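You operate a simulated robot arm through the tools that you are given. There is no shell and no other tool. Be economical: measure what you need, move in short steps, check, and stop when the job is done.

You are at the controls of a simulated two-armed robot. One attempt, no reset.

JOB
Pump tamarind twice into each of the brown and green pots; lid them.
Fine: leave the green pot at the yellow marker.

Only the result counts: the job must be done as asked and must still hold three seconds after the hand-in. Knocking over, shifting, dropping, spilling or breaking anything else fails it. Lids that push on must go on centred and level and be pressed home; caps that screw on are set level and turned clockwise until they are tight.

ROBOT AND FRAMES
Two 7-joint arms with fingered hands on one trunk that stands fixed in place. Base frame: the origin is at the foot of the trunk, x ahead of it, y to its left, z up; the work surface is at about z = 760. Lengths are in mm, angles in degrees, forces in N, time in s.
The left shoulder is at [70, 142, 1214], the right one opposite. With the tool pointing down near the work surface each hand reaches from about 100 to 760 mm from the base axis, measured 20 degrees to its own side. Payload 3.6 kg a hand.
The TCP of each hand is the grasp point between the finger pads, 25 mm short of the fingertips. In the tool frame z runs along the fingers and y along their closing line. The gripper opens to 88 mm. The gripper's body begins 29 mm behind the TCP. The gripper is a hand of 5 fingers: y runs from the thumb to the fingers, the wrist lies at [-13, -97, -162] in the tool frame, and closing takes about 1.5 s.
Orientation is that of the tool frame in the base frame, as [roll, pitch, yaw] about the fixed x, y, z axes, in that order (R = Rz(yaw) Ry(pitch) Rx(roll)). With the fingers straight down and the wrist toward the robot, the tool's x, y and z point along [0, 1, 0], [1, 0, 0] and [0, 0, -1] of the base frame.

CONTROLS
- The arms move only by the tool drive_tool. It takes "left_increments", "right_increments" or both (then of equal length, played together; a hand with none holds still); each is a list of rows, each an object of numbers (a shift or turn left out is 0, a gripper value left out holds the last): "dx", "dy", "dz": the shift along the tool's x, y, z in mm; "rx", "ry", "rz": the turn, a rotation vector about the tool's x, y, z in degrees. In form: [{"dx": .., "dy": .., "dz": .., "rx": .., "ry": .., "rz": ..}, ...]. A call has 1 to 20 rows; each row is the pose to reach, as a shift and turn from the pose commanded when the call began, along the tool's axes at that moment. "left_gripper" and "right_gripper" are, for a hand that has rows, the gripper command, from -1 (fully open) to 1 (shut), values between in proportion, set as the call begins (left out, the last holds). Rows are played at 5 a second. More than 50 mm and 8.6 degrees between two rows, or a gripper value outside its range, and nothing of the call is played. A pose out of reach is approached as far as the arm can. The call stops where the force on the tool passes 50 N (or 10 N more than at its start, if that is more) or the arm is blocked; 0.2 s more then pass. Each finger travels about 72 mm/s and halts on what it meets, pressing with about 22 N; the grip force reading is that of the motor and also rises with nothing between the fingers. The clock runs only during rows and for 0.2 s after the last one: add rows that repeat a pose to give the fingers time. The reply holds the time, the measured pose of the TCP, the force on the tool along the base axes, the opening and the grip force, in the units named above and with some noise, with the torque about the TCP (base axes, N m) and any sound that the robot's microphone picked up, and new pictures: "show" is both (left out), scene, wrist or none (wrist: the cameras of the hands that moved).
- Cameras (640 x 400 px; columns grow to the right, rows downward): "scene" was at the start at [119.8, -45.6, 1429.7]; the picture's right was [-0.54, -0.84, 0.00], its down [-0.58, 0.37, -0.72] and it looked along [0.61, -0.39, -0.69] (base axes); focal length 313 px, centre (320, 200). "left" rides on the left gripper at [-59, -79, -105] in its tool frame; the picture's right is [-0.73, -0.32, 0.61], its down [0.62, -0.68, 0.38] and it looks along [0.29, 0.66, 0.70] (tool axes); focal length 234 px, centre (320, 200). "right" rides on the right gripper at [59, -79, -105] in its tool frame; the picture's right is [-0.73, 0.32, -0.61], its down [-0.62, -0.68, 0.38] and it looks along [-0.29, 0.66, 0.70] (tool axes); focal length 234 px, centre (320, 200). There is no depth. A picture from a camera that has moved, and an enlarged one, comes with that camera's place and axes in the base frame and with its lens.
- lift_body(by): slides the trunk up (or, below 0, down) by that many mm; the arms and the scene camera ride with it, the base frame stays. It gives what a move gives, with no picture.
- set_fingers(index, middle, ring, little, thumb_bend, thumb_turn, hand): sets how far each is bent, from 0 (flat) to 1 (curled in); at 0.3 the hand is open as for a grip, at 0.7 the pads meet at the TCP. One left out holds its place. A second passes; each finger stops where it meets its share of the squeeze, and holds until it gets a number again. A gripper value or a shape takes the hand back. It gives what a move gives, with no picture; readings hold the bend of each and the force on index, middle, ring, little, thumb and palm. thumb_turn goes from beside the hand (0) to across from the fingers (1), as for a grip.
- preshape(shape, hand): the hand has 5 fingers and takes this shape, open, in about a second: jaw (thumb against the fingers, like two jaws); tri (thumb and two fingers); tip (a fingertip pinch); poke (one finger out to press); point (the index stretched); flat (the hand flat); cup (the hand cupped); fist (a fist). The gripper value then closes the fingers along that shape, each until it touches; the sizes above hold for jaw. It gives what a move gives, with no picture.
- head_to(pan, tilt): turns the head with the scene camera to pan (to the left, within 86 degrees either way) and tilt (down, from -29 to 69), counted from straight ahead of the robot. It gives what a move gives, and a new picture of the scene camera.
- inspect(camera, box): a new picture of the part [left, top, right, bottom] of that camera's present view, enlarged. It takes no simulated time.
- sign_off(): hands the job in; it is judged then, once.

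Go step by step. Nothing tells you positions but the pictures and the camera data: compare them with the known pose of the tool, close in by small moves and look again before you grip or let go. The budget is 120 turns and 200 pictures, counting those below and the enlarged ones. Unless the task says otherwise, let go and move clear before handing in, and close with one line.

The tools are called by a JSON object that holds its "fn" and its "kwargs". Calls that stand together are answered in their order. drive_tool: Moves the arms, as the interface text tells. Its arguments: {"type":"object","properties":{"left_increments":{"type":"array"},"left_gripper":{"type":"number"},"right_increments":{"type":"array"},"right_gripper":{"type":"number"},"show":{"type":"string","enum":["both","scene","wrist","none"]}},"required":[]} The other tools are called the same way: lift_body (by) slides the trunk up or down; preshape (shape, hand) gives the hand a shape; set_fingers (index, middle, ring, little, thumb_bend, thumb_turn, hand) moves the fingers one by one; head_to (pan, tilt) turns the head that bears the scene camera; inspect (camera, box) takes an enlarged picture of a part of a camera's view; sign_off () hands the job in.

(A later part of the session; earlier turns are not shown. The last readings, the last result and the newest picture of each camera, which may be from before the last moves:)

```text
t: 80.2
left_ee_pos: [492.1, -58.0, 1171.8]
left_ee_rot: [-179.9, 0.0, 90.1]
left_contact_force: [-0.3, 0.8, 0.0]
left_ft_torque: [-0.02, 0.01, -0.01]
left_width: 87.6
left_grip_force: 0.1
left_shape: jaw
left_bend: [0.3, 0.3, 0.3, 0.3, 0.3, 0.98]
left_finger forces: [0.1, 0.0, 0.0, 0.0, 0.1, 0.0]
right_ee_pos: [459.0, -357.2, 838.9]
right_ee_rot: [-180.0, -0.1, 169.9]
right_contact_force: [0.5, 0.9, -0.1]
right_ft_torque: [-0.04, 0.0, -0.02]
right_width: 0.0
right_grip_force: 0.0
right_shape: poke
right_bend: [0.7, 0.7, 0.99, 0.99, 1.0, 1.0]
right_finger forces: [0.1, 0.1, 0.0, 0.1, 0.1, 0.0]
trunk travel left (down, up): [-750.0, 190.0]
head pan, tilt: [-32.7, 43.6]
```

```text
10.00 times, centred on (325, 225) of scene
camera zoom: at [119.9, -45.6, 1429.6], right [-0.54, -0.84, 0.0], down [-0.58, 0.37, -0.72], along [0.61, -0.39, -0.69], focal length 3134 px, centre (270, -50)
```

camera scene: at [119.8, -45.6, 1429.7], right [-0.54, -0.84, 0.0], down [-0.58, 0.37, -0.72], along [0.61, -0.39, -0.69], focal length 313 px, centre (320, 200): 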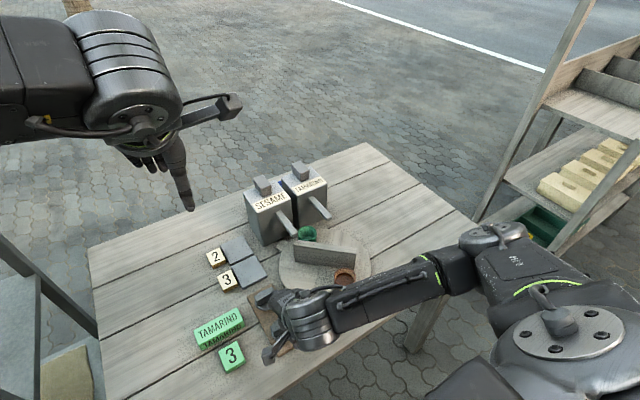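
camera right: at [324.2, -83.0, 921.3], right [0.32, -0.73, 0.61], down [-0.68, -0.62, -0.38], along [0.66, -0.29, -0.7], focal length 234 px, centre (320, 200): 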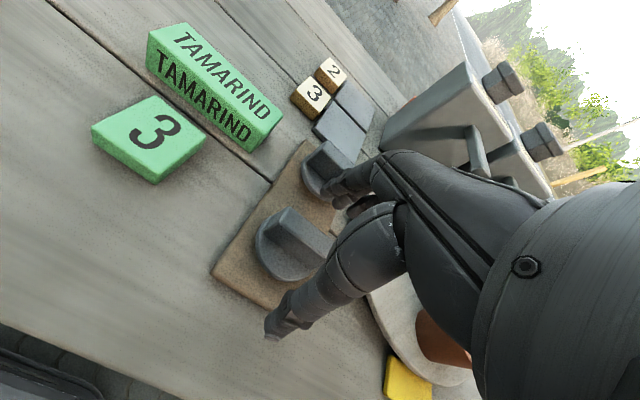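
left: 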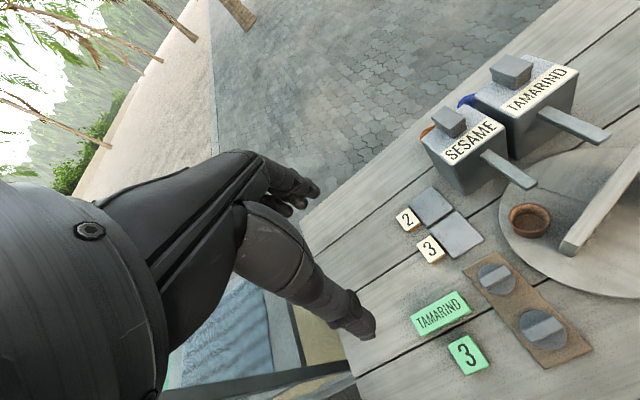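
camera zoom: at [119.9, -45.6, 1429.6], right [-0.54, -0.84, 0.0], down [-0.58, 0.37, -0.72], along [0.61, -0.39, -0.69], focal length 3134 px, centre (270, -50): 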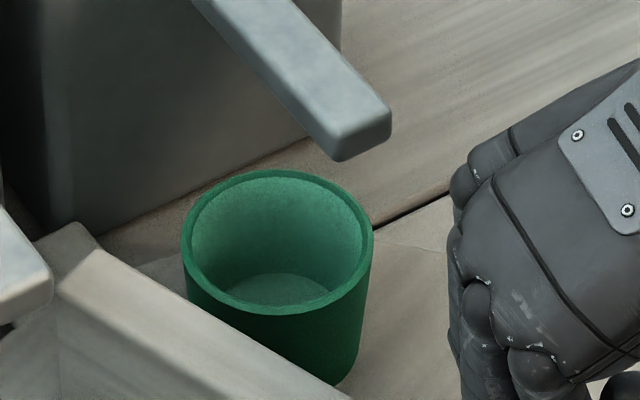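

The rim tab sits against the tamarind body, so clockwise is blocked 13° short. I must not force it. I'll turn the disc counter-clockwise the long way, gripping the wall at its centre. First I'll raise the right hand, park the left arm farther left and take the tip shape.

{"fn": "drive_tool", "kwargs": {"right_increments": [{"dz": -30}, {"dz": -65}, {"dz": -100}, {"dz": -130}, {"dz": -130}, {"dz": -130}, {"dz": -130}], "left_increments": [{"dx": 25}, {"dx": 50}, {"dx": 80}, {"dx": 110}, {"dx": 140}, {"dx": 170}, {"dx": 170}], "show": "none"}}

{"fn": "preshape", "kwargs": {"hand": "right", "shape": "tip"}}

{"fn": "drive_tool", "kwargs": {"right_increments": [{"rz": 8}, {"rz": 16}, {"rz": 24}, {"rz": 32}, {"rz": 40}, {"rz": 48}, {"rz": 56}, {"rz": 64}, {"rz": 72}, {"rz": 80}, {"rz": 88}, {"rz": 96}, {"rz": 104}, {"rz": 112}, {"rz": 120}, {"rz": 128}, {"rz": 136}, {"rz": 144}, {"rz": 150}, {"rz": 150}], "show": "both"}}

```text
t: 81.8
left_ee_pos: [489.8, 107.1, 1170.1]
left_ee_rot: [179.9, 0.1, 90.0]
left_contact_force: [-0.6, -0.3, 0.2]
left_ft_torque: [0.0, -0.02, -0.01]
left_width: 87.4
left_grip_force: 0.1
left_shape: jaw
left_bend: [0.3, 0.3, 0.3, 0.3, 0.3, 0.98]
left_finger forces: [0.0, 0.0, 0.0, 0.1, 0.1, 0.0]
right_ee_pos: [463.4, -355.8, 969.9]
right_ee_rot: [-180.0, 0.1, 170.0]
right_contact_force: [1.1, -0.1, 0.0]
right_ft_torque: [0.04, 0.0, -0.01]
right_width: 0.1
right_grip_force: 0.0
right_shape: poke
right_bend: [0.7, 0.7, 0.99, 0.99, 1.0, 1.0]
right_finger forces: [0.0, 0.0, 0.0, 0.0, 0.1, 0.0]
trunk travel left (down, up): [-750.0, 190.0]
head pan, tilt: [-32.7, 43.6]
```

```text
t: 82.7
left_ee_pos: [489.8, 108.9, 1169.9]
left_ee_rot: [-179.9, 0.0, 90.0]
left_contact_force: [-0.4, 0.2, 0.5]
left_ft_torque: [-0.01, 0.0, 0.0]
left_width: 87.7
left_grip_force: 0.1
left_shape: jaw
left_bend: [0.3, 0.3, 0.3, 0.3, 0.3, 0.98]
left_finger forces: [0.0, 0.1, 0.0, 0.1, 0.1, 0.0]
right_ee_pos: [464.4, -354.0, 970.3]
right_ee_rot: [-179.9, -0.1, 170.0]
right_contact_force: [-0.1, -0.8, 0.2]
right_ft_torque: [0.02, -0.01, 0.02]
right_width: 88.1
right_grip_force: 0.0
right_shape: tip
right_bend: [0.3, 0.98, 0.99, 0.99, 0.3, 0.98]
right_finger forces: [0.1, 0.0, 0.0, 0.1, 0.0, 0.0]
trunk travel left (down, up): [-750.0, 190.0]
head pan, tilt: [-32.7, 43.6]
```

```text
t: 86.9
left_ee_pos: [489.8, 109.0, 1168.6]
left_ee_rot: [-180.0, 0.0, 90.0]
left_contact_force: [-0.9, -0.2, 0.1]
left_ft_torque: [-0.03, -0.03, 0.01]
left_width: 87.6
left_grip_force: 0.2
left_shape: jaw
left_bend: [0.3, 0.3, 0.3, 0.3, 0.3, 0.98]
left_finger forces: [0.0, 0.0, 0.0, 0.0, 0.0, 0.0]
right_ee_pos: [459.4, -356.7, 970.0]
right_ee_rot: [179.9, 0.0, 19.7]
right_contact_force: [-1.0, -0.2, -0.3]
right_ft_torque: [0.05, 0.01, 0.02]
right_width: 88.2
right_grip_force: 0.0
right_shape: tip
right_bend: [0.3, 0.98, 0.99, 0.99, 0.3, 0.98]
right_finger forces: [0.1, 0.0, 0.0, 0.1, 0.0, 0.0]
right hand out of reach, approached as far as the arm can: row 15
trunk travel left (down, up): [-750.0, 190.0]
head pan, tilt: [-32.7, 43.6]
camera scene: at [119.4, -45.8, 1429.7], right [-0.54, -0.84, 0.0], down [-0.58, 0.37, -0.72], along [0.61, -0.39, -0.69], focal length 313 px, centre (320, 200)
camera right: at [488.5, -263.1, 1075.3], right [-0.57, -0.55, 0.61], down [-0.82, 0.43, -0.38], along [-0.05, -0.72, -0.69], focal length 234 px, centre (320, 200)
```

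scene: 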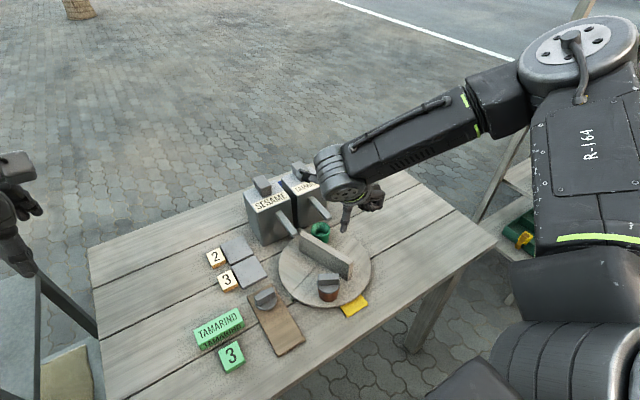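
right: 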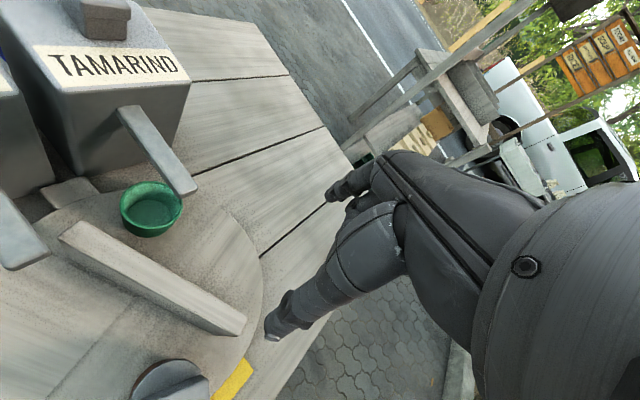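

The orientation is reachable. The wall axis is at about 19° through (495,-299), so I'll move over it with a half-open pinch and look.

{"fn": "drive_tool", "kwargs": {"right_increments": [{"dx": 18, "dy": -14}, {"dx": 36, "dy": -28}, {"dx": 53, "dy": -42}, {"dx": 53, "dy": -42, "dz": 30}, {"dx": 53, "dy": -42, "dz": 60}, {"dx": 53, "dy": -42, "dz": 80}, {"dx": 53, "dy": -42, "dz": 80}], "right_gripper": -0.1, "show": "none"}}

{"fn": "inspect", "kwargs": {"camera": "scene", "box": [260, 180, 400, 310]}}

{"fn": "inspect", "kwargs": {"camera": "right", "box": [80, 80, 440, 400]}}

```text
t: 88.5
left_ee_pos: [490.5, 108.5, 1168.9]
left_ee_rot: [-180.0, 0.0, 90.0]
left_contact_force: [-1.1, 0.1, 0.3]
left_ft_torque: [0.0, 0.0, -0.01]
left_width: 87.2
left_grip_force: 0.1
left_shape: jaw
left_bend: [0.3, 0.3, 0.3, 0.3, 0.3, 0.98]
left_finger forces: [0.1, 0.0, 0.0, 0.0, 0.0, 0.0]
right_ee_pos: [495.8, -299.1, 887.3]
right_ee_rot: [180.0, 0.0, 20.0]
right_contact_force: [0.1, 0.4, 0.2]
right_ft_torque: [0.02, 0.0, -0.01]
right_width: 48.9
right_grip_force: 0.1
right_shape: tip
right_bend: [0.32, 0.98, 0.99, 0.99, 0.67, 1.0]
right_finger forces: [0.1, 0.0, 0.0, 0.0, 0.0, 0.1]
trunk travel left (down, up): [-750.0, 190.0]
head pan, tilt: [-32.7, 43.6]
```

```text
3.08 times, centred on (330, 245) of scene
camera zoom: at [119.7, -45.4, 1429.7], right [-0.54, -0.84, 0.0], down [-0.58, 0.37, -0.72], along [0.61, -0.39, -0.69], focal length 964 px, centre (289, 62)
```

zoom: 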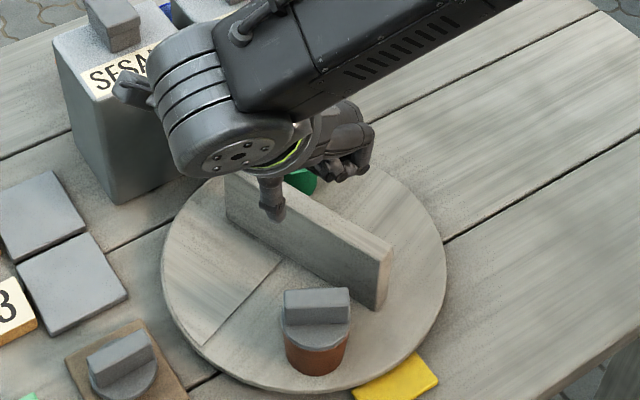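

```text
1.25 times, centred on (260, 240) of right
camera zoom: at [523.6, -205.0, 993.5], right [-0.57, -0.55, 0.61], down [-0.82, 0.43, -0.38], along [-0.05, -0.72, -0.7], focal length 293 px, centre (395, 150)
```

zoom: 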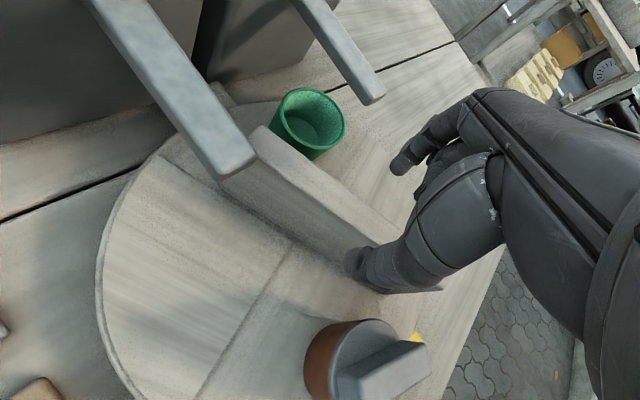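

Thumb and index straddle the wall. Lower 42 mm and check.

{"fn": "drive_tool", "kwargs": {"right_increments": [{"dz": 10}, {"dz": 20}, {"dz": 30}, {"dz": 42}, {"dz": 42}], "show": "none"}}

{"fn": "inspect", "kwargs": {"camera": "scene", "box": [260, 180, 400, 310]}}

{"fn": "inspect", "kwargs": {"camera": "right", "box": [80, 80, 440, 400]}}

```text
t: 89.7
left_ee_pos: [490.0, 108.8, 1168.3]
left_ee_rot: [180.0, -0.1, 90.0]
left_contact_force: [0.6, 0.3, 1.0]
left_ft_torque: [-0.02, 0.03, -0.01]
left_width: 87.9
left_grip_force: 0.1
left_shape: jaw
left_bend: [0.3, 0.3, 0.3, 0.3, 0.3, 0.98]
left_finger forces: [0.0, 0.0, 0.1, 0.1, 0.0, 0.0]
right_ee_pos: [495.4, -300.6, 847.2]
right_ee_rot: [179.9, -0.1, 19.9]
right_contact_force: [-0.1, 0.6, 0.2]
right_ft_torque: [0.02, 0.05, -0.02]
right_width: 48.5
right_grip_force: 0.0
right_shape: tip
right_bend: [0.32, 0.98, 0.99, 0.99, 0.67, 1.0]
right_finger forces: [0.0, 0.0, 0.0, 0.0, 0.0, 0.0]
trunk travel left (down, up): [-750.0, 190.0]
head pan, tilt: [-32.7, 43.6]
```

```text
3.08 times, centred on (330, 245) of scene
camera zoom: at [119.7, -45.3, 1429.7], right [-0.54, -0.84, 0.0], down [-0.58, 0.37, -0.72], along [0.61, -0.39, -0.69], focal length 964 px, centre (289, 62)
```

zoom: 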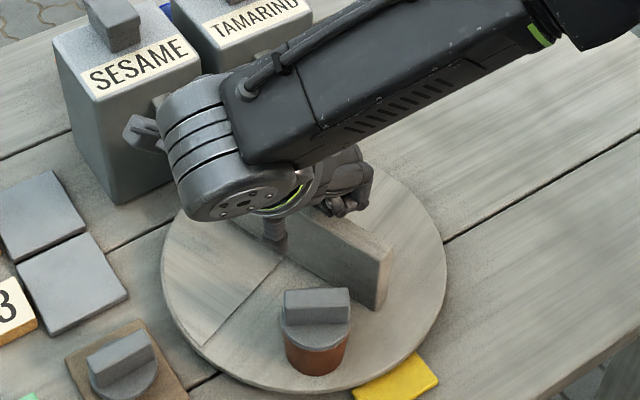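

```text
1.25 times, centred on (260, 240) of right
camera zoom: at [523.1, -206.9, 952.5], right [-0.57, -0.55, 0.61], down [-0.82, 0.43, -0.38], along [-0.05, -0.72, -0.69], focal length 293 px, centre (395, 150)
```

zoom: 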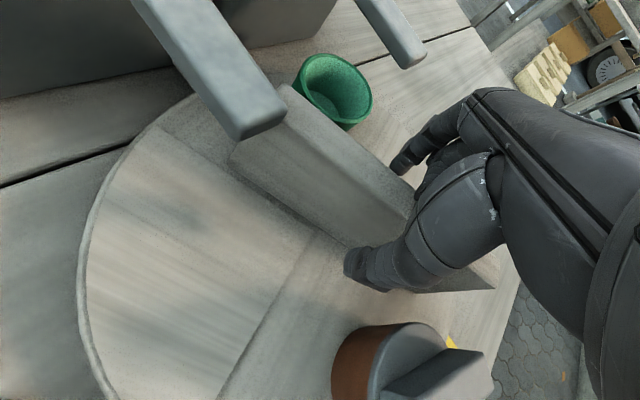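

It's straddled well. I'll close loosely around the wall and turn counter-clockwise 40°.

{"fn": "drive_tool", "kwargs": {"right_increments": [{"rz": 0}, {"rz": 0}, {"rz": 0}, {"rz": 0}, {"rz": 0}, {"rz": -4}, {"rz": -8}, {"rz": -12}, {"rz": -16}, {"rz": -20}, {"rz": -24}, {"rz": -28}, {"rz": -32}, {"rz": -36}, {"rz": -40}, {"rz": -40}], "right_gripper": 0.5, "show": "none"}}

{"fn": "inspect", "kwargs": {"camera": "scene", "box": [260, 180, 400, 310]}}

{"fn": "inspect", "kwargs": {"camera": "right", "box": [80, 80, 440, 400]}}

```text
t: 93.1
left_ee_pos: [489.8, 108.4, 1168.5]
left_ee_rot: [179.9, 0.0, 90.1]
left_contact_force: [-0.3, 0.3, 0.1]
left_ft_torque: [0.01, -0.02, -0.01]
left_width: 87.6
left_grip_force: 0.0
left_shape: jaw
left_bend: [0.3, 0.3, 0.3, 0.3, 0.3, 0.98]
left_finger forces: [0.0, 0.0, 0.0, 0.1, 0.0, 0.0]
right_ee_pos: [494.7, -299.5, 847.9]
right_ee_rot: [-179.9, 0.1, 60.0]
right_contact_force: [0.0, -1.7, 0.7]
right_ft_torque: [-0.03, -0.01, -0.04]
right_width: 22.6
right_grip_force: 0.0
right_shape: tip
right_bend: [0.73, 0.98, 0.99, 0.99, 0.74, 1.0]
right_finger forces: [1.6, 0.0, 0.1, 0.1, 0.2, 0.0]
trunk travel left (down, up): [-750.0, 190.0]
head pan, tilt: [-32.7, 43.6]
```

```text
3.08 times, centred on (330, 245) of scene
camera zoom: at [119.9, -45.7, 1429.6], right [-0.54, -0.84, 0.0], down [-0.58, 0.37, -0.72], along [0.61, -0.39, -0.69], focal length 964 px, centre (289, 62)
```

zoom: 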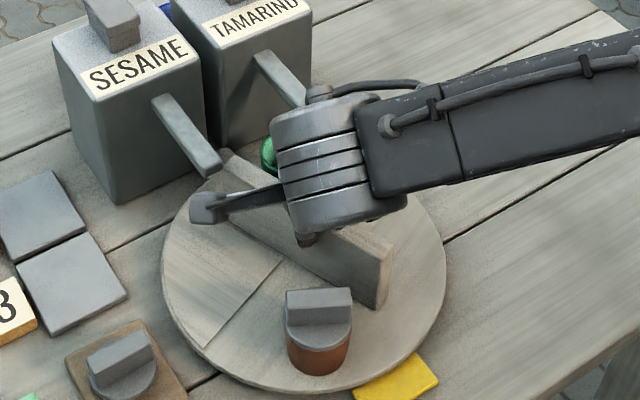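

```text
1.25 times, centred on (260, 240) of right
camera zoom: at [456.3, -209.6, 952.5], right [-0.08, -0.79, 0.61], down [-0.9, -0.2, -0.38], along [0.42, -0.58, -0.7], focal length 293 px, centre (395, 150)
```

zoom: 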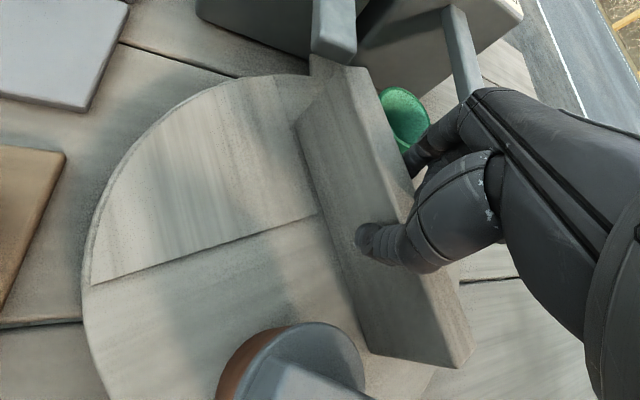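

A pinch at the pivot just slips around the wall. I'll turn the hand back, shift 25 mm toward the robot along the wall and sweep in an arc so the thumb pushes with leverage.

{"fn": "drive_tool", "kwargs": {"right_increments": [{"rz": 8}, {"rz": 16}, {"rz": 24}, {"rz": 32}, {"rz": 40}, {"dx": -9.5, "dy": -8, "rz": 40}, {"dx": -19, "dy": -16, "rz": 40}, {"dx": -19, "dy": -16, "rz": 40}], "right_gripper": 0.35, "show": "none"}}

{"fn": "drive_tool", "kwargs": {"right_increments": [{"dx": 0.1, "dy": 1.7, "rz": -4}, {"dx": 0.2, "dy": 3.5, "rz": -8}, {"dx": 0.5, "dy": 5.2, "rz": -12}, {"dx": 1, "dy": 6.9, "rz": -16}, {"dx": 1.5, "dy": 8.6, "rz": -20}, {"dx": 2.2, "dy": 10.2, "rz": -24}, {"dx": 2.9, "dy": 11.7, "rz": -28}, {"dx": 3.8, "dy": 13.2, "rz": -32}, {"dx": 4.8, "dy": 14.7, "rz": -36}, {"dx": 5.8, "dy": 16.1, "rz": -40}, {"dx": 5.8, "dy": 16.1, "rz": -40}], "show": "none"}}

{"fn": "inspect", "kwargs": {"camera": "scene", "box": [260, 180, 400, 310]}}

{"fn": "inspect", "kwargs": {"camera": "right", "box": [80, 80, 440, 400]}}

```text
t: 94.9
left_ee_pos: [490.8, 109.1, 1167.6]
left_ee_rot: [-179.9, 0.1, 90.0]
left_contact_force: [0.5, -0.3, -0.3]
left_ft_torque: [0.0, 0.04, -0.01]
left_width: 87.4
left_grip_force: 0.0
left_shape: jaw
left_bend: [0.3, 0.3, 0.3, 0.3, 0.3, 0.98]
left_finger forces: [0.0, 0.1, 0.1, 0.0, 0.0, 0.0]
right_ee_pos: [472.6, -308.5, 845.4]
right_ee_rot: [179.9, 0.1, 20.0]
right_contact_force: [-0.1, -0.3, -0.5]
right_ft_torque: [0.02, -0.01, 0.01]
right_width: 28.2
right_grip_force: 0.0
right_shape: tip
right_bend: [0.73, 0.98, 0.99, 0.99, 0.74, 1.0]
right_finger forces: [0.0, 0.0, 0.0, 0.0, 0.1, 0.1]
trunk travel left (down, up): [-750.0, 190.0]
head pan, tilt: [-32.7, 43.6]
```

```text
t: 97.3
left_ee_pos: [491.2, 108.8, 1168.6]
left_ee_rot: [-180.0, 0.0, 90.0]
left_contact_force: [-0.1, -0.1, 0.3]
left_ft_torque: [-0.01, 0.0, 0.01]
left_width: 87.7
left_grip_force: 0.1
left_shape: jaw
left_bend: [0.3, 0.3, 0.3, 0.3, 0.3, 0.98]
left_finger forces: [0.0, 0.0, 0.0, 0.0, 0.0, 0.1]
right_ee_pos: [484.6, -320.6, 848.7]
right_ee_rot: [-180.0, 0.2, 60.0]
right_contact_force: [-0.5, 1.4, -0.6]
right_ft_torque: [0.03, 0.05, -0.01]
right_width: 28.9
right_grip_force: 0.1
right_shape: tip
right_bend: [0.73, 0.98, 0.99, 0.99, 0.73, 1.0]
right_finger forces: [0.0, 0.2, 0.0, 0.0, 0.9, 0.1]
trunk travel left (down, up): [-750.0, 190.0]
head pan, tilt: [-32.7, 43.6]
```

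```text
3.08 times, centred on (330, 245) of scene
camera zoom: at [119.9, -45.3, 1429.7], right [-0.54, -0.84, 0.0], down [-0.58, 0.37, -0.72], along [0.61, -0.39, -0.69], focal length 964 px, centre (289, 62)
```

zoom: 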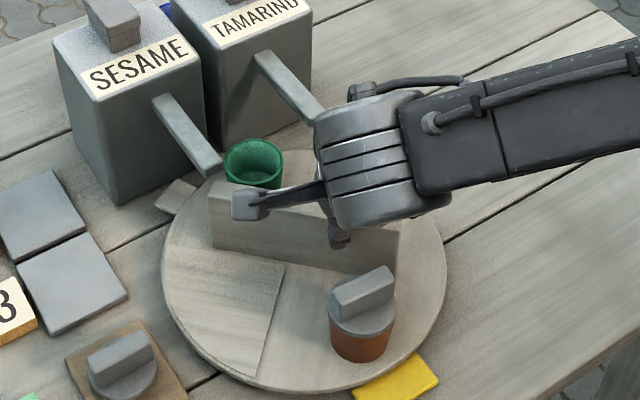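

```text
1.25 times, centred on (260, 240) of right
camera zoom: at [444.9, -231.9, 952.7], right [-0.08, -0.79, 0.61], down [-0.9, -0.2, -0.38], along [0.42, -0.58, -0.7], focal length 293 px, centre (395, 150)
```

zoom: 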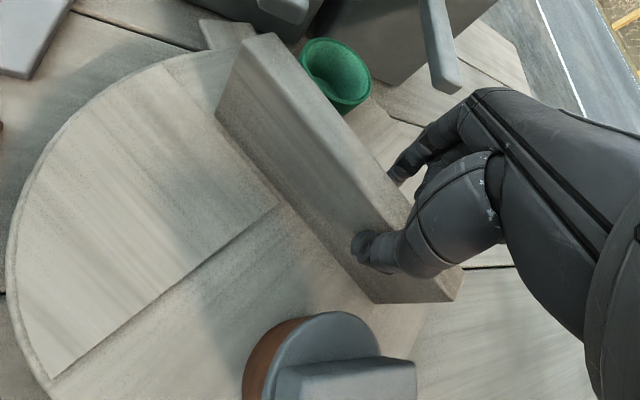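

It's turning smoothly at about 28°. I'll continue the same arc for another 32°.

{"fn": "drive_tool", "kwargs": {"right_increments": [{"dx": 0.1, "dy": 1.7, "rz": -4}, {"dx": 0.2, "dy": 3.5, "rz": -8}, {"dx": 0.5, "dy": 5.2, "rz": -12}, {"dx": 1, "dy": 6.9, "rz": -16}, {"dx": 1.5, "dy": 8.6, "rz": -20}, {"dx": 2.2, "dy": 10.2, "rz": -24}, {"dx": 2.9, "dy": 11.7, "rz": -28}, {"dx": 3.8, "dy": 13.2, "rz": -32}, {"dx": 4.3, "dy": 14, "rz": -34}, {"dx": 4.3, "dy": 14, "rz": -34}], "show": "none"}}

{"fn": "inspect", "kwargs": {"camera": "scene", "box": [260, 180, 400, 310]}}

{"fn": "inspect", "kwargs": {"camera": "right", "box": [80, 80, 440, 400]}}

```text
t: 99.5
left_ee_pos: [489.6, 108.6, 1167.4]
left_ee_rot: [180.0, 0.0, 90.0]
left_contact_force: [-0.4, 0.9, -0.3]
left_ft_torque: [0.02, -0.02, 0.01]
left_width: 87.5
left_grip_force: 0.0
left_shape: jaw
left_bend: [0.3, 0.3, 0.3, 0.3, 0.3, 0.98]
left_finger forces: [0.0, 0.0, 0.1, 0.1, 0.1, 0.0]
right_ee_pos: [496.6, -324.4, 846.9]
right_ee_rot: [180.0, 0.1, 94.1]
right_contact_force: [-1.3, 0.5, 0.5]
right_ft_torque: [-0.03, 0.07, -0.01]
right_width: 29.1
right_grip_force: 0.1
right_shape: tip
right_bend: [0.73, 0.98, 0.99, 0.99, 0.73, 1.0]
right_finger forces: [0.0, 0.1, 0.0, 0.0, 0.9, 0.1]
trunk travel left (down, up): [-750.0, 190.0]
head pan, tilt: [-32.7, 43.6]
```

```text
3.08 times, centred on (330, 245) of scene
camera zoom: at [119.6, -45.5, 1429.7], right [-0.54, -0.84, 0.0], down [-0.58, 0.37, -0.72], along [0.61, -0.39, -0.69], focal length 964 px, centre (289, 62)
```

zoom: 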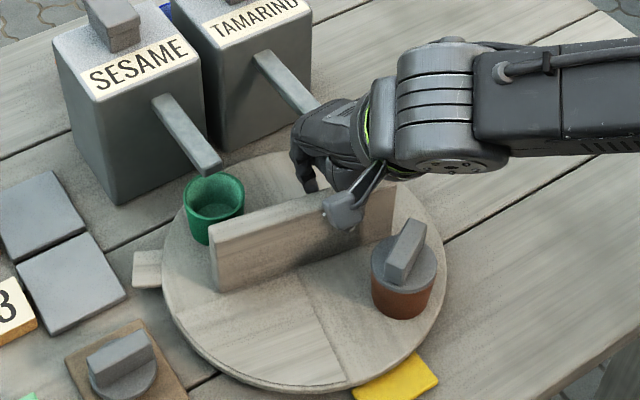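

```text
1.25 times, centred on (260, 240) of right
camera zoom: at [415.3, -271.4, 952.1], right [0.37, -0.7, 0.61], down [-0.64, -0.67, -0.38], along [0.68, -0.24, -0.7], focal length 293 px, centre (395, 150)
```

zoom: 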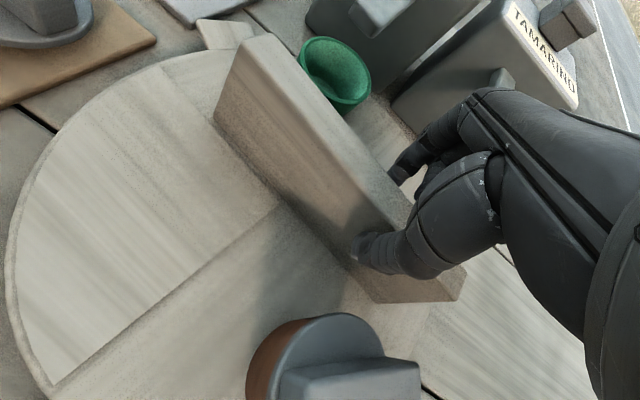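

E is now at about 257°. I'll slide along the wall to the other half, about 46 mm in +y, keeping it straddled. The index then pulls for the next stretch.

{"fn": "drive_tool", "kwargs": {"right_increments": [{"dx": 0, "dy": -4, "rz": 6}, {"dx": 11, "dy": 0, "rz": 12}, {"dx": 22, "dy": 4, "rz": 14}, {"dx": 33, "dy": 8, "rz": 14}, {"dx": 44, "dy": 13, "rz": 14}, {"dx": 44, "dy": 13, "rz": 14}], "show": "none"}}

{"fn": "inspect", "kwargs": {"camera": "scene", "box": [260, 180, 400, 310]}}

{"fn": "inspect", "kwargs": {"camera": "right", "box": [80, 80, 440, 400]}}

```text
t: 100.9
left_ee_pos: [489.0, 108.0, 1168.8]
left_ee_rot: [-179.9, 0.1, 90.0]
left_contact_force: [0.6, 0.8, -0.2]
left_ft_torque: [0.0, -0.02, 0.03]
left_width: 87.8
left_grip_force: 0.0
left_shape: jaw
left_bend: [0.3, 0.3, 0.3, 0.3, 0.3, 0.98]
left_finger forces: [0.0, 0.0, 0.0, 0.1, 0.1, 0.0]
right_ee_pos: [506.3, -280.3, 847.5]
right_ee_rot: [180.0, 0.1, 79.9]
right_contact_force: [-0.1, 0.4, 0.5]
right_ft_torque: [0.03, 0.0, -0.03]
right_width: 28.6
right_grip_force: 0.1
right_shape: tip
right_bend: [0.73, 0.98, 0.99, 0.99, 0.73, 1.0]
right_finger forces: [0.1, 0.0, 0.1, 0.1, 0.2, 0.1]
trunk travel left (down, up): [-750.0, 190.0]
head pan, tilt: [-32.7, 43.6]
```

```text
3.08 times, centred on (330, 245) of scene
camera zoom: at [119.5, -45.7, 1429.7], right [-0.54, -0.84, 0.0], down [-0.58, 0.37, -0.72], along [0.61, -0.39, -0.69], focal length 964 px, centre (289, 62)
```

zoom: 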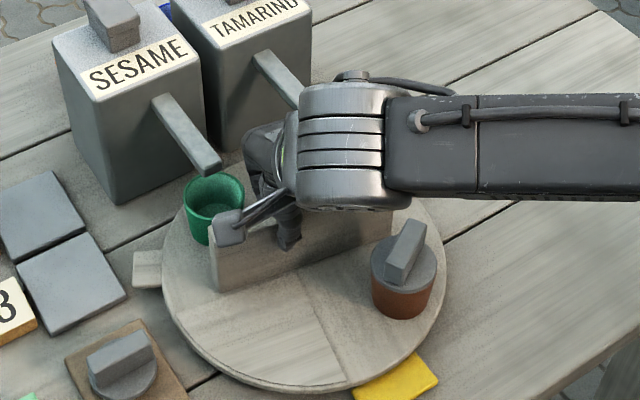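

```text
1.25 times, centred on (260, 240) of right
camera zoom: at [438.9, -209.8, 952.6], right [0.19, -0.77, 0.61], down [-0.78, -0.5, -0.38], along [0.6, -0.4, -0.7], focal length 293 px, centre (395, 150)
```

zoom: 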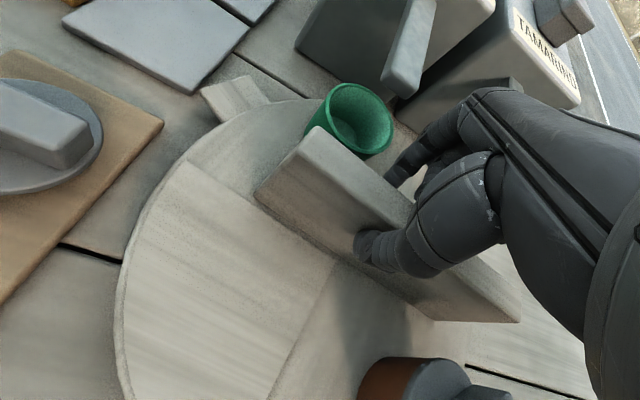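

I'll close the gap on the index side, then sweep counter-clockwise 48°.

{"fn": "drive_tool", "kwargs": {"right_increments": [{"dy": -5}, {"dy": -9.5}, {"dx": 0, "dy": -11, "rz": -4}, {"dx": -0.2, "dy": -12.4, "rz": -8}, {"dx": -0.5, "dy": -13.9, "rz": -12}, {"dx": -0.8, "dy": -15.3, "rz": -16}, {"dx": -1.3, "dy": -16.7, "rz": -20}, {"dx": -1.8, "dy": -18, "rz": -24}, {"dx": -2.5, "dy": -19.4, "rz": -28}, {"dx": -3.2, "dy": -20.6, "rz": -32}, {"dx": -4, "dy": -21.8, "rz": -36}, {"dx": -4.9, "dy": -23, "rz": -40}, {"dx": -5.9, "dy": -24.1, "rz": -44}, {"dx": -6.9, "dy": -25.1, "rz": -48}, {"dx": -6.9, "dy": -25.1, "rz": -48}], "show": "none"}}

{"fn": "inspect", "kwargs": {"camera": "scene", "box": [260, 180, 400, 310]}}

{"fn": "inspect", "kwargs": {"camera": "right", "box": [80, 80, 440, 400]}}

```text
t: 104.1
left_ee_pos: [489.8, 109.1, 1169.0]
left_ee_rot: [-179.9, 0.1, 90.0]
left_contact_force: [-0.3, -0.3, 1.4]
left_ft_torque: [0.03, -0.03, 0.03]
left_width: 87.6
left_grip_force: 0.0
left_shape: jaw
left_bend: [0.3, 0.3, 0.3, 0.3, 0.3, 0.98]
left_finger forces: [0.1, 0.0, 0.1, 0.1, 0.0, 0.1]
right_ee_pos: [481.8, -281.6, 847.8]
right_ee_rot: [-179.8, 0.0, 127.9]
right_contact_force: [1.1, 1.1, -0.2]
right_ft_torque: [0.01, 0.02, -0.04]
right_width: 29.6
right_grip_force: 0.1
right_shape: tip
right_bend: [0.73, 0.98, 0.99, 0.99, 0.73, 1.0]
right_finger forces: [0.9, 0.0, 0.0, 0.1, 0.0, 0.0]
trunk travel left (down, up): [-750.0, 190.0]
head pan, tilt: [-32.7, 43.6]
```

```text
3.08 times, centred on (330, 245) of scene
camera zoom: at [120.0, -45.4, 1429.6], right [-0.54, -0.84, 0.0], down [-0.58, 0.37, -0.72], along [0.61, -0.39, -0.69], focal length 964 px, centre (289, 62)
```

zoom: 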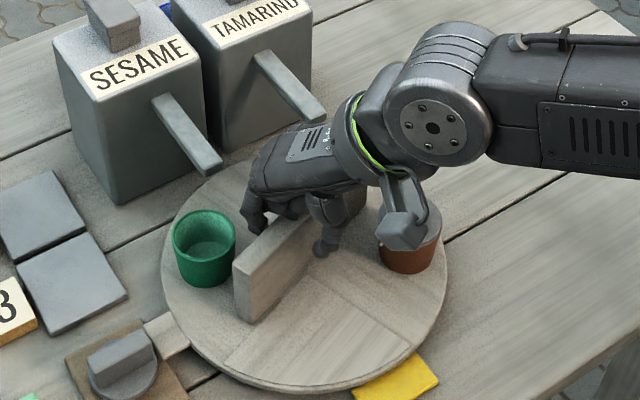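

```text
1.25 times, centred on (260, 240) of right
camera zoom: at [383.5, -284.7, 953.1], right [0.7, -0.37, 0.61], down [-0.15, -0.91, -0.38], along [0.7, 0.18, -0.7], focal length 293 px, centre (395, 150)
```

zoom: 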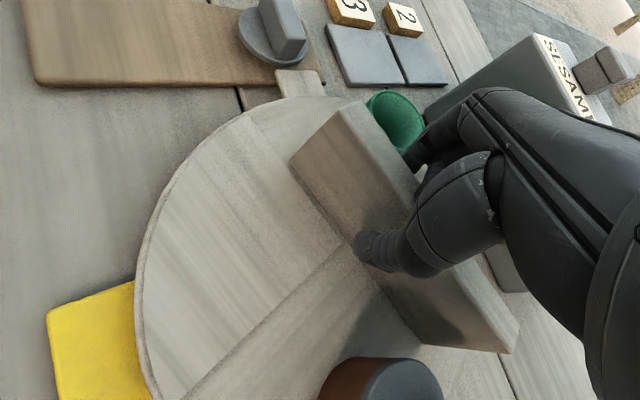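

Continue the sweep another 42°.

{"fn": "drive_tool", "kwargs": {"right_increments": [{"dy": -1.4, "rz": -4}, {"dx": 0, "dy": -2.9, "rz": -8}, {"dx": 0, "dy": -4.3, "rz": -12}, {"dx": -0.2, "dy": -5.7, "rz": -16}, {"dx": -0.6, "dy": -7.1, "rz": -20}, {"dx": -1, "dy": -8.5, "rz": -24}, {"dx": -1.5, "dy": -9.9, "rz": -28}, {"dx": -2, "dy": -11.2, "rz": -32}, {"dx": -2.8, "dy": -12.4, "rz": -36}, {"dx": -3.5, "dy": -13.6, "rz": -40}, {"dx": -4, "dy": -14.3, "rz": -42}, {"dx": -4, "dy": -14.3, "rz": -42}], "show": "none"}}

{"fn": "inspect", "kwargs": {"camera": "scene", "box": [260, 180, 400, 310]}}

{"fn": "inspect", "kwargs": {"camera": "right", "box": [80, 80, 440, 400]}}

```text
t: 106.7
left_ee_pos: [489.6, 108.9, 1168.7]
left_ee_rot: [-180.0, 0.0, 90.0]
left_contact_force: [-0.1, -0.1, -0.7]
left_ft_torque: [0.01, -0.01, 0.03]
left_width: 87.7
left_grip_force: 0.1
left_shape: jaw
left_bend: [0.3, 0.3, 0.3, 0.3, 0.3, 0.98]
left_finger forces: [0.0, 0.1, 0.0, 0.0, 0.1, 0.0]
right_ee_pos: [471.9, -293.2, 847.9]
right_ee_rot: [-179.9, 0.0, 170.0]
right_contact_force: [1.0, 1.2, -0.1]
right_ft_torque: [-0.04, 0.01, 0.01]
right_width: 29.2
right_grip_force: 0.0
right_shape: tip
right_bend: [0.73, 0.98, 0.99, 0.99, 0.73, 1.0]
right_finger forces: [0.9, 0.0, 0.0, 0.0, 0.1, 0.1]
trunk travel left (down, up): [-750.0, 190.0]
head pan, tilt: [-32.7, 43.6]
```

```text
3.08 times, centred on (330, 245) of scene
camera zoom: at [120.0, -45.4, 1429.6], right [-0.54, -0.84, 0.0], down [-0.58, 0.37, -0.72], along [0.61, -0.39, -0.69], focal length 964 px, centre (289, 62)
```

zoom: 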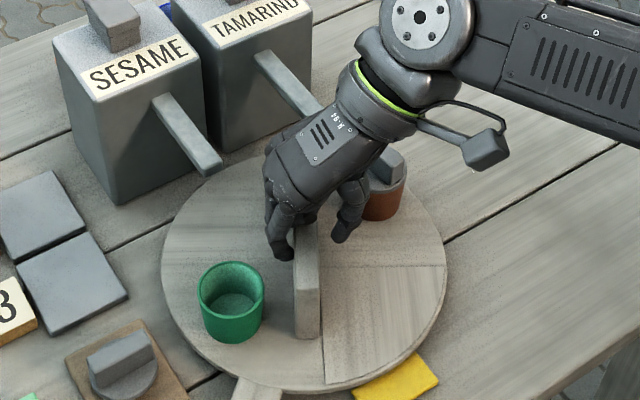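

```text
1.25 times, centred on (260, 240) of right
camera zoom: at [400.8, -362.0, 953.0], right [0.77, 0.19, 0.61], down [0.5, -0.78, -0.38], along [0.4, 0.6, -0.7], focal length 293 px, centre (395, 150)
```

zoom: 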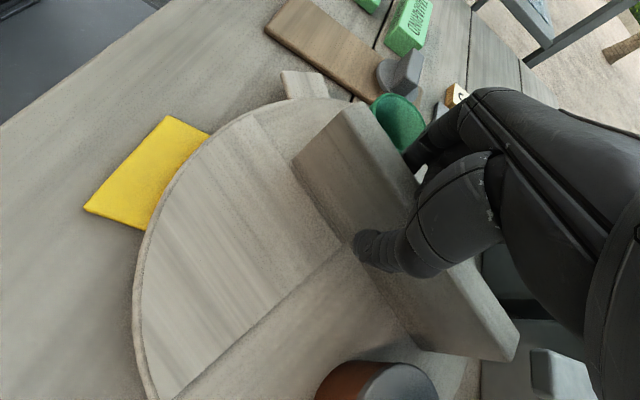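

Green is at about 102°. I'll try continuing the same grip another 28°, to yaw ~198.

{"fn": "drive_tool", "kwargs": {"right_increments": [{"dy": -1.4, "rz": -4}, {"dx": 0, "dy": -2.9, "rz": -8}, {"dx": 0, "dy": -4.3, "rz": -12}, {"dx": -0.2, "dy": -5.7, "rz": -16}, {"dx": -0.6, "dy": -7.1, "rz": -20}, {"dx": -1, "dy": -8.5, "rz": -24}, {"dx": -1.5, "dy": -9.9, "rz": -28}, {"dx": -2, "dy": -11.2, "rz": -32}, {"dx": -2, "dy": -11.2, "rz": -32}], "show": "none"}}

{"fn": "inspect", "kwargs": {"camera": "scene", "box": [260, 180, 400, 310]}}

```text
t: 108.7
left_ee_pos: [489.6, 108.0, 1167.3]
left_ee_rot: [-180.0, 0.0, 90.1]
left_contact_force: [-0.1, 0.2, 0.1]
left_ft_torque: [-0.01, -0.02, 0.02]
left_width: 87.6
left_grip_force: 0.2
left_shape: jaw
left_bend: [0.3, 0.3, 0.3, 0.3, 0.3, 0.98]
left_finger forces: [0.0, 0.0, 0.0, 0.0, 0.1, 0.0]
right_ee_pos: [471.2, -305.4, 848.9]
right_ee_rot: [180.0, 0.0, -158.1]
right_contact_force: [0.0, 0.9, -0.3]
right_ft_torque: [0.0, -0.03, 0.0]
right_width: 29.4
right_grip_force: 0.0
right_shape: tip
right_bend: [0.73, 0.98, 0.99, 0.99, 0.73, 1.0]
right_finger forces: [0.9, 0.0, 0.0, 0.1, 0.0, 0.0]
trunk travel left (down, up): [-750.0, 190.0]
head pan, tilt: [-32.7, 43.6]
```

```text
3.08 times, centred on (330, 245) of scene
camera zoom: at [119.8, -45.4, 1429.7], right [-0.54, -0.84, 0.0], down [-0.58, 0.37, -0.72], along [0.61, -0.39, -0.69], focal length 964 px, centre (289, 62)
```

zoom: 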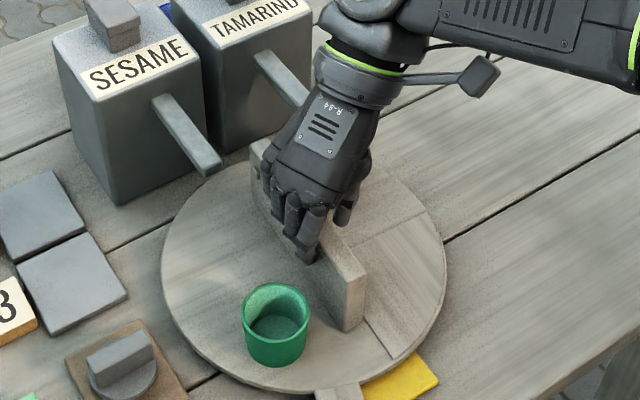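

Good, the wall end is at ~178°. I'll slide out a little toward the robot, lift, and rewind the wrist to yaw ~20 to regrip.

{"fn": "drive_tool", "kwargs": {"right_increments": [{"dx": 7, "dy": 2.8}, {"dx": 14, "dy": 5.6}, {"dx": 14, "dy": 5.6, "dz": -40}, {"dx": 14, "dy": 5.6, "dz": -80}, {"dx": 14, "dy": 5.6, "dz": -120}, {"dx": 14, "dy": 5.6, "dz": -120, "rz": 8}, {"dx": 14, "dy": 5.6, "dz": -120, "rz": 16}, {"dx": 14, "dy": 5.6, "dz": -120, "rz": 24}, {"dx": 14, "dy": 5.6, "dz": -120, "rz": 32}, {"dx": 14, "dy": 5.6, "dz": -120, "rz": 40}, {"dx": 14, "dy": 5.6, "dz": -120, "rz": 48}, {"dx": 14, "dy": 5.6, "dz": -120, "rz": 56}, {"dx": 14, "dy": 5.6, "dz": -120, "rz": 64}, {"dx": 14, "dy": 5.6, "dz": -120, "rz": 72}, {"dx": 14, "dy": 5.6, "dz": -120, "rz": 80}, {"dx": 14, "dy": 5.6, "dz": -120, "rz": 88}, {"dx": 14, "dy": 5.6, "dz": -120, "rz": 92}], "show": "none"}}

{"fn": "drive_tool", "kwargs": {"right_increments": [{"rz": 8}, {"rz": 16}, {"rz": 24}, {"rz": 32}, {"rz": 40}, {"rz": 48}, {"rz": 56}, {"rz": 64}, {"rz": 72}, {"rz": 80}, {"rz": 88}, {"rz": 92}, {"rz": 92}, {"rz": 92}], "right_gripper": -0.1, "show": "none"}}

{"fn": "inspect", "kwargs": {"camera": "scene", "box": [260, 180, 400, 310]}}

```text
t: 112.3
left_ee_pos: [490.2, 108.4, 1168.6]
left_ee_rot: [179.9, 0.0, 90.0]
left_contact_force: [-0.3, -0.2, -0.1]
left_ft_torque: [0.05, 0.0, 0.04]
left_width: 87.6
left_grip_force: 0.0
left_shape: jaw
left_bend: [0.3, 0.3, 0.3, 0.3, 0.3, 0.98]
left_finger forces: [0.1, 0.1, 0.0, 0.0, 0.1, 0.1]
right_ee_pos: [457.2, -305.8, 966.9]
right_ee_rot: [-179.9, 0.0, 109.9]
right_contact_force: [-0.6, 0.0, -1.1]
right_ft_torque: [-0.03, -0.01, 0.02]
right_width: 28.6
right_grip_force: 0.2
right_shape: tip
right_bend: [0.73, 0.98, 0.99, 0.99, 0.73, 1.0]
right_finger forces: [0.1, 0.0, 0.0, 0.1, 0.0, 0.0]
trunk travel left (down, up): [-750.0, 190.0]
head pan, tilt: [-32.7, 43.6]
```

```text
t: 115.3
left_ee_pos: [490.0, 109.1, 1169.3]
left_ee_rot: [179.9, 0.0, 90.0]
left_contact_force: [-0.4, -1.0, 0.3]
left_ft_torque: [0.01, 0.02, 0.01]
left_width: 87.6
left_grip_force: 0.0
left_shape: jaw
left_bend: [0.3, 0.3, 0.3, 0.3, 0.3, 0.98]
left_finger forces: [0.0, 0.0, 0.0, 0.1, 0.0, 0.0]
right_ee_pos: [457.6, -304.4, 967.2]
right_ee_rot: [179.9, 0.1, 18.0]
right_contact_force: [-0.6, 0.4, 0.4]
right_ft_torque: [0.0, -0.01, 0.0]
right_width: 48.1
right_grip_force: 0.0
right_shape: tip
right_bend: [0.32, 0.98, 0.99, 0.99, 0.67, 1.0]
right_finger forces: [0.1, 0.0, 0.1, 0.0, 0.1, 0.0]
trunk travel left (down, up): [-750.0, 190.0]
head pan, tilt: [-32.7, 43.6]
```

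```text
3.08 times, centred on (330, 245) of scene
camera zoom: at [119.9, -45.4, 1429.7], right [-0.54, -0.84, 0.0], down [-0.58, 0.37, -0.72], along [0.61, -0.39, -0.69], focal length 964 px, centre (289, 62)
```

zoom: 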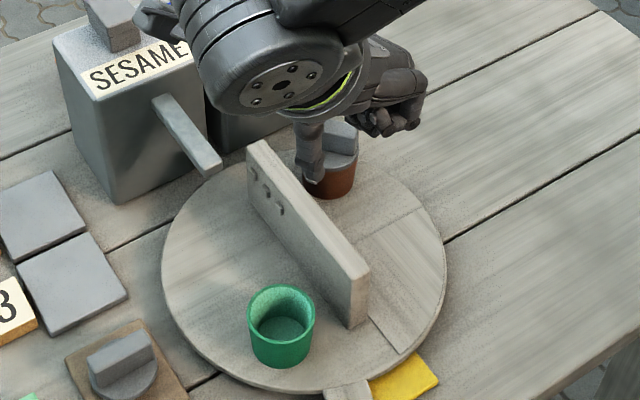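

The wall now lies along x at y≈-297. I'll regrip at about x 478, lower and look.

{"fn": "drive_tool", "kwargs": {"right_increments": [{"dx": 11, "dy": 0}, {"dx": 21.7, "dy": -0.7}, {"dx": 21.7, "dy": -0.7, "dz": 30}, {"dx": 21.7, "dy": -0.7, "dz": 60}, {"dx": 21.7, "dy": -0.7, "dz": 85}, {"dx": 21.7, "dy": -0.7, "dz": 85}], "right_gripper": 0.15, "show": "none"}}

{"fn": "inspect", "kwargs": {"camera": "scene", "box": [260, 180, 400, 310]}}

{"fn": "inspect", "kwargs": {"camera": "right", "box": [80, 80, 440, 400]}}

```text
t: 116.7
left_ee_pos: [489.8, 109.4, 1169.4]
left_ee_rot: [180.0, 0.0, 90.0]
left_contact_force: [-0.2, -0.4, -0.1]
left_ft_torque: [0.05, 0.03, -0.03]
left_width: 87.6
left_grip_force: 0.1
left_shape: jaw
left_bend: [0.3, 0.3, 0.3, 0.3, 0.3, 0.98]
left_finger forces: [0.1, 0.1, 0.1, 0.0, 0.0, 0.0]
right_ee_pos: [480.0, -300.3, 882.5]
right_ee_rot: [179.8, 0.0, 18.0]
right_contact_force: [0.3, -0.1, 0.7]
right_ft_torque: [0.01, -0.03, 0.03]
right_width: 37.9
right_grip_force: 0.1
right_shape: tip
right_bend: [0.73, 0.98, 0.99, 0.99, 0.72, 1.0]
right_finger forces: [0.0, 0.0, 0.0, 0.1, 0.1, 0.0]
trunk travel left (down, up): [-750.0, 190.0]
head pan, tilt: [-32.7, 43.6]
```

```text
3.08 times, centred on (330, 245) of scene
camera zoom: at [119.6, -45.4, 1429.7], right [-0.54, -0.84, 0.0], down [-0.58, 0.37, -0.72], along [0.61, -0.39, -0.69], focal length 964 px, centre (289, 62)
```

zoom: 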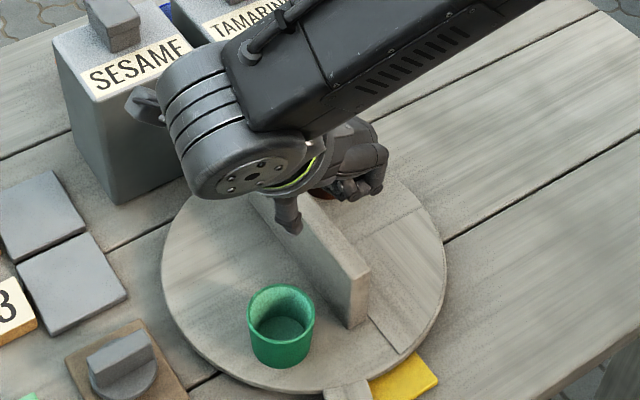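

```text
1.25 times, centred on (260, 240) of right
camera zoom: at [512.1, -207.9, 987.3], right [-0.59, -0.53, 0.61], down [-0.8, 0.46, -0.38], along [-0.07, -0.72, -0.7], focal length 293 px, centre (395, 150)
```

zoom: 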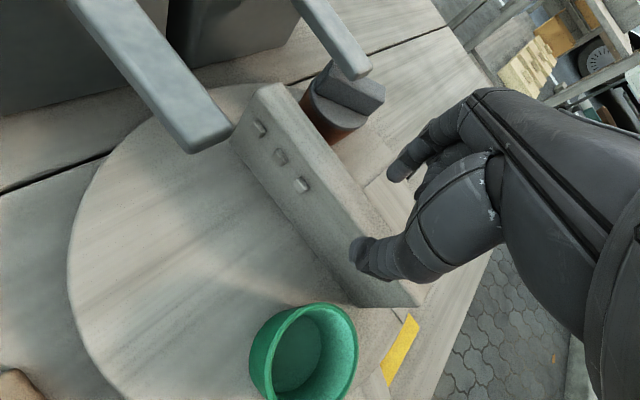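

The thumb is close to the wall's face, so I'll open slightly, shift 3 mm and lower.

{"fn": "drive_tool", "kwargs": {"right_increments": [{"dx": 1, "dy": -3}, {"dx": 1, "dy": -3}, {"dx": 1, "dy": -3, "dz": 10}, {"dx": 1, "dy": -3, "dz": 20}, {"dx": 1, "dy": -3, "dz": 30}, {"dx": 1, "dy": -3, "dz": 36}, {"dx": 1, "dy": -3, "dz": 36}], "right_gripper": -0.1, "show": "none"}}

{"fn": "inspect", "kwargs": {"camera": "right", "box": [80, 80, 440, 400]}}

```text
t: 118.3
left_ee_pos: [490.2, 108.9, 1168.0]
left_ee_rot: [-180.0, 0.0, 90.0]
left_contact_force: [0.1, -0.3, -0.3]
left_ft_torque: [0.0, -0.01, 0.02]
left_width: 87.7
left_grip_force: 0.1
left_shape: jaw
left_bend: [0.3, 0.3, 0.3, 0.3, 0.3, 0.98]
left_finger forces: [0.1, 0.0, 0.0, 0.0, 0.0, 0.0]
right_ee_pos: [478.4, -294.8, 845.3]
right_ee_rot: [-180.0, 0.2, 17.9]
right_contact_force: [0.8, 0.1, -0.5]
right_ft_torque: [0.0, 0.02, -0.01]
right_width: 47.8
right_grip_force: 0.0
right_shape: tip
right_bend: [0.32, 0.98, 0.99, 0.99, 0.67, 1.0]
right_finger forces: [0.0, 0.0, 0.1, 0.0, 0.1, 0.0]
trunk travel left (down, up): [-750.0, 190.0]
head pan, tilt: [-32.7, 43.6]
```

```text
1.25 times, centred on (260, 240) of right
camera zoom: at [510.2, -202.1, 950.9], right [-0.59, -0.53, 0.61], down [-0.8, 0.46, -0.38], along [-0.07, -0.72, -0.7], focal length 293 px, centre (395, 150)
```

zoom: 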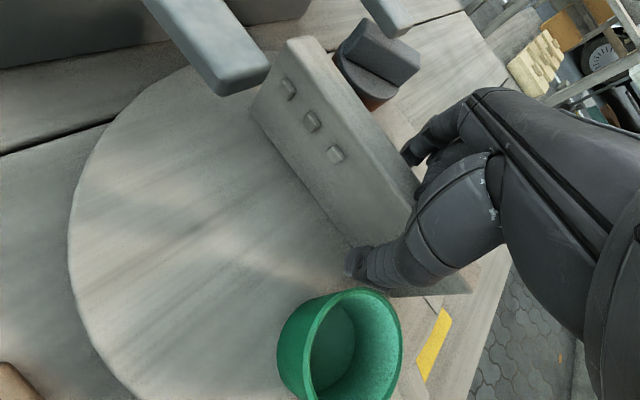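

It's straddled cleanly. Close to ~31 mm, slide 8 mm toward the robot and sweep counter-clockwise.

{"fn": "drive_tool", "kwargs": {"right_increments": [{"dx": 0}, {"dx": 0}, {"dx": -4}, {"dx": -8.7, "dy": -0.5}, {"dx": -9, "dy": 1, "rz": -4}, {"dx": -9.4, "dy": 2.4, "rz": -8}, {"dx": -9.6, "dy": 3.9, "rz": -12}, {"dx": -9.7, "dy": 5.4, "rz": -16}, {"dx": -9.7, "dy": 6.9, "rz": -20}, {"dx": -9.6, "dy": 8.4, "rz": -24}, {"dx": -9.4, "dy": 9.9, "rz": -28}, {"dx": -9.1, "dy": 11.3, "rz": -32}, {"dx": -8.6, "dy": 12.7, "rz": -36}, {"dx": -8.1, "dy": 14.1, "rz": -40}, {"dx": -7.5, "dy": 15.5, "rz": -44}, {"dx": -6.8, "dy": 16.9, "rz": -48}, {"dx": -6.8, "dy": 16.9, "rz": -48}], "right_gripper": 0.3, "show": "none"}}

{"fn": "inspect", "kwargs": {"camera": "scene", "box": [260, 180, 400, 310]}}

{"fn": "inspect", "kwargs": {"camera": "right", "box": [80, 80, 440, 400]}}

```text
t: 121.9
left_ee_pos: [489.0, 109.1, 1169.3]
left_ee_rot: [-180.0, -0.1, 90.0]
left_contact_force: [0.5, -0.3, 0.7]
left_ft_torque: [0.0, 0.01, 0.01]
left_width: 87.6
left_grip_force: 0.1
left_shape: jaw
left_bend: [0.3, 0.3, 0.3, 0.3, 0.3, 0.98]
left_finger forces: [0.1, 0.1, 0.0, 0.1, 0.1, 0.1]
right_ee_pos: [476.8, -313.0, 847.4]
right_ee_rot: [-180.0, 0.1, 66.0]
right_contact_force: [-0.6, 0.4, 0.4]
right_ft_torque: [-0.01, 0.02, -0.02]
right_width: 32.0
right_grip_force: 0.1
right_shape: tip
right_bend: [0.73, 0.98, 0.99, 0.99, 0.72, 1.0]
right_finger forces: [0.0, 0.1, 0.0, 0.1, 0.6, 0.0]
trunk travel left (down, up): [-750.0, 190.0]
head pan, tilt: [-32.7, 43.6]
```

```text
3.08 times, centred on (330, 245) of scene
camera zoom: at [119.8, -45.3, 1429.7], right [-0.54, -0.84, 0.0], down [-0.58, 0.37, -0.72], along [0.61, -0.39, -0.69], focal length 964 px, centre (289, 62)
```

zoom: 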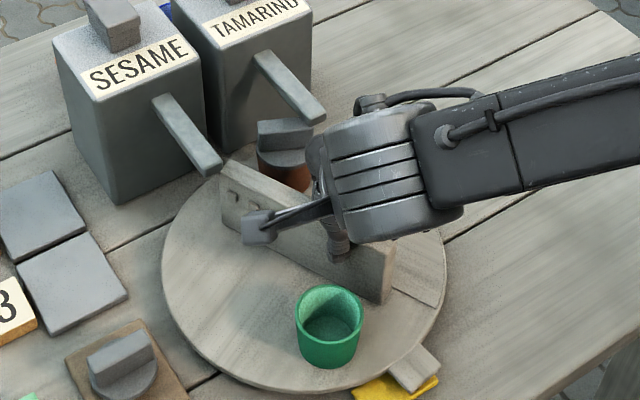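

```text
1.25 times, centred on (260, 240) of right
camera zoom: at [428.9, -227.1, 951.4], right [0.0, -0.79, 0.61], down [-0.88, -0.29, -0.38], along [0.48, -0.53, -0.7], focal length 293 px, centre (395, 150)
```

zoom: 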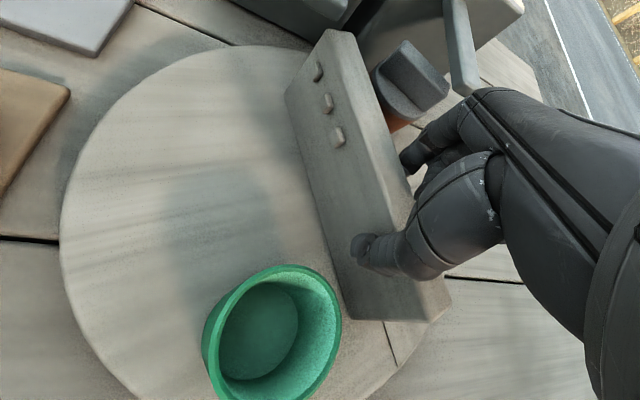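

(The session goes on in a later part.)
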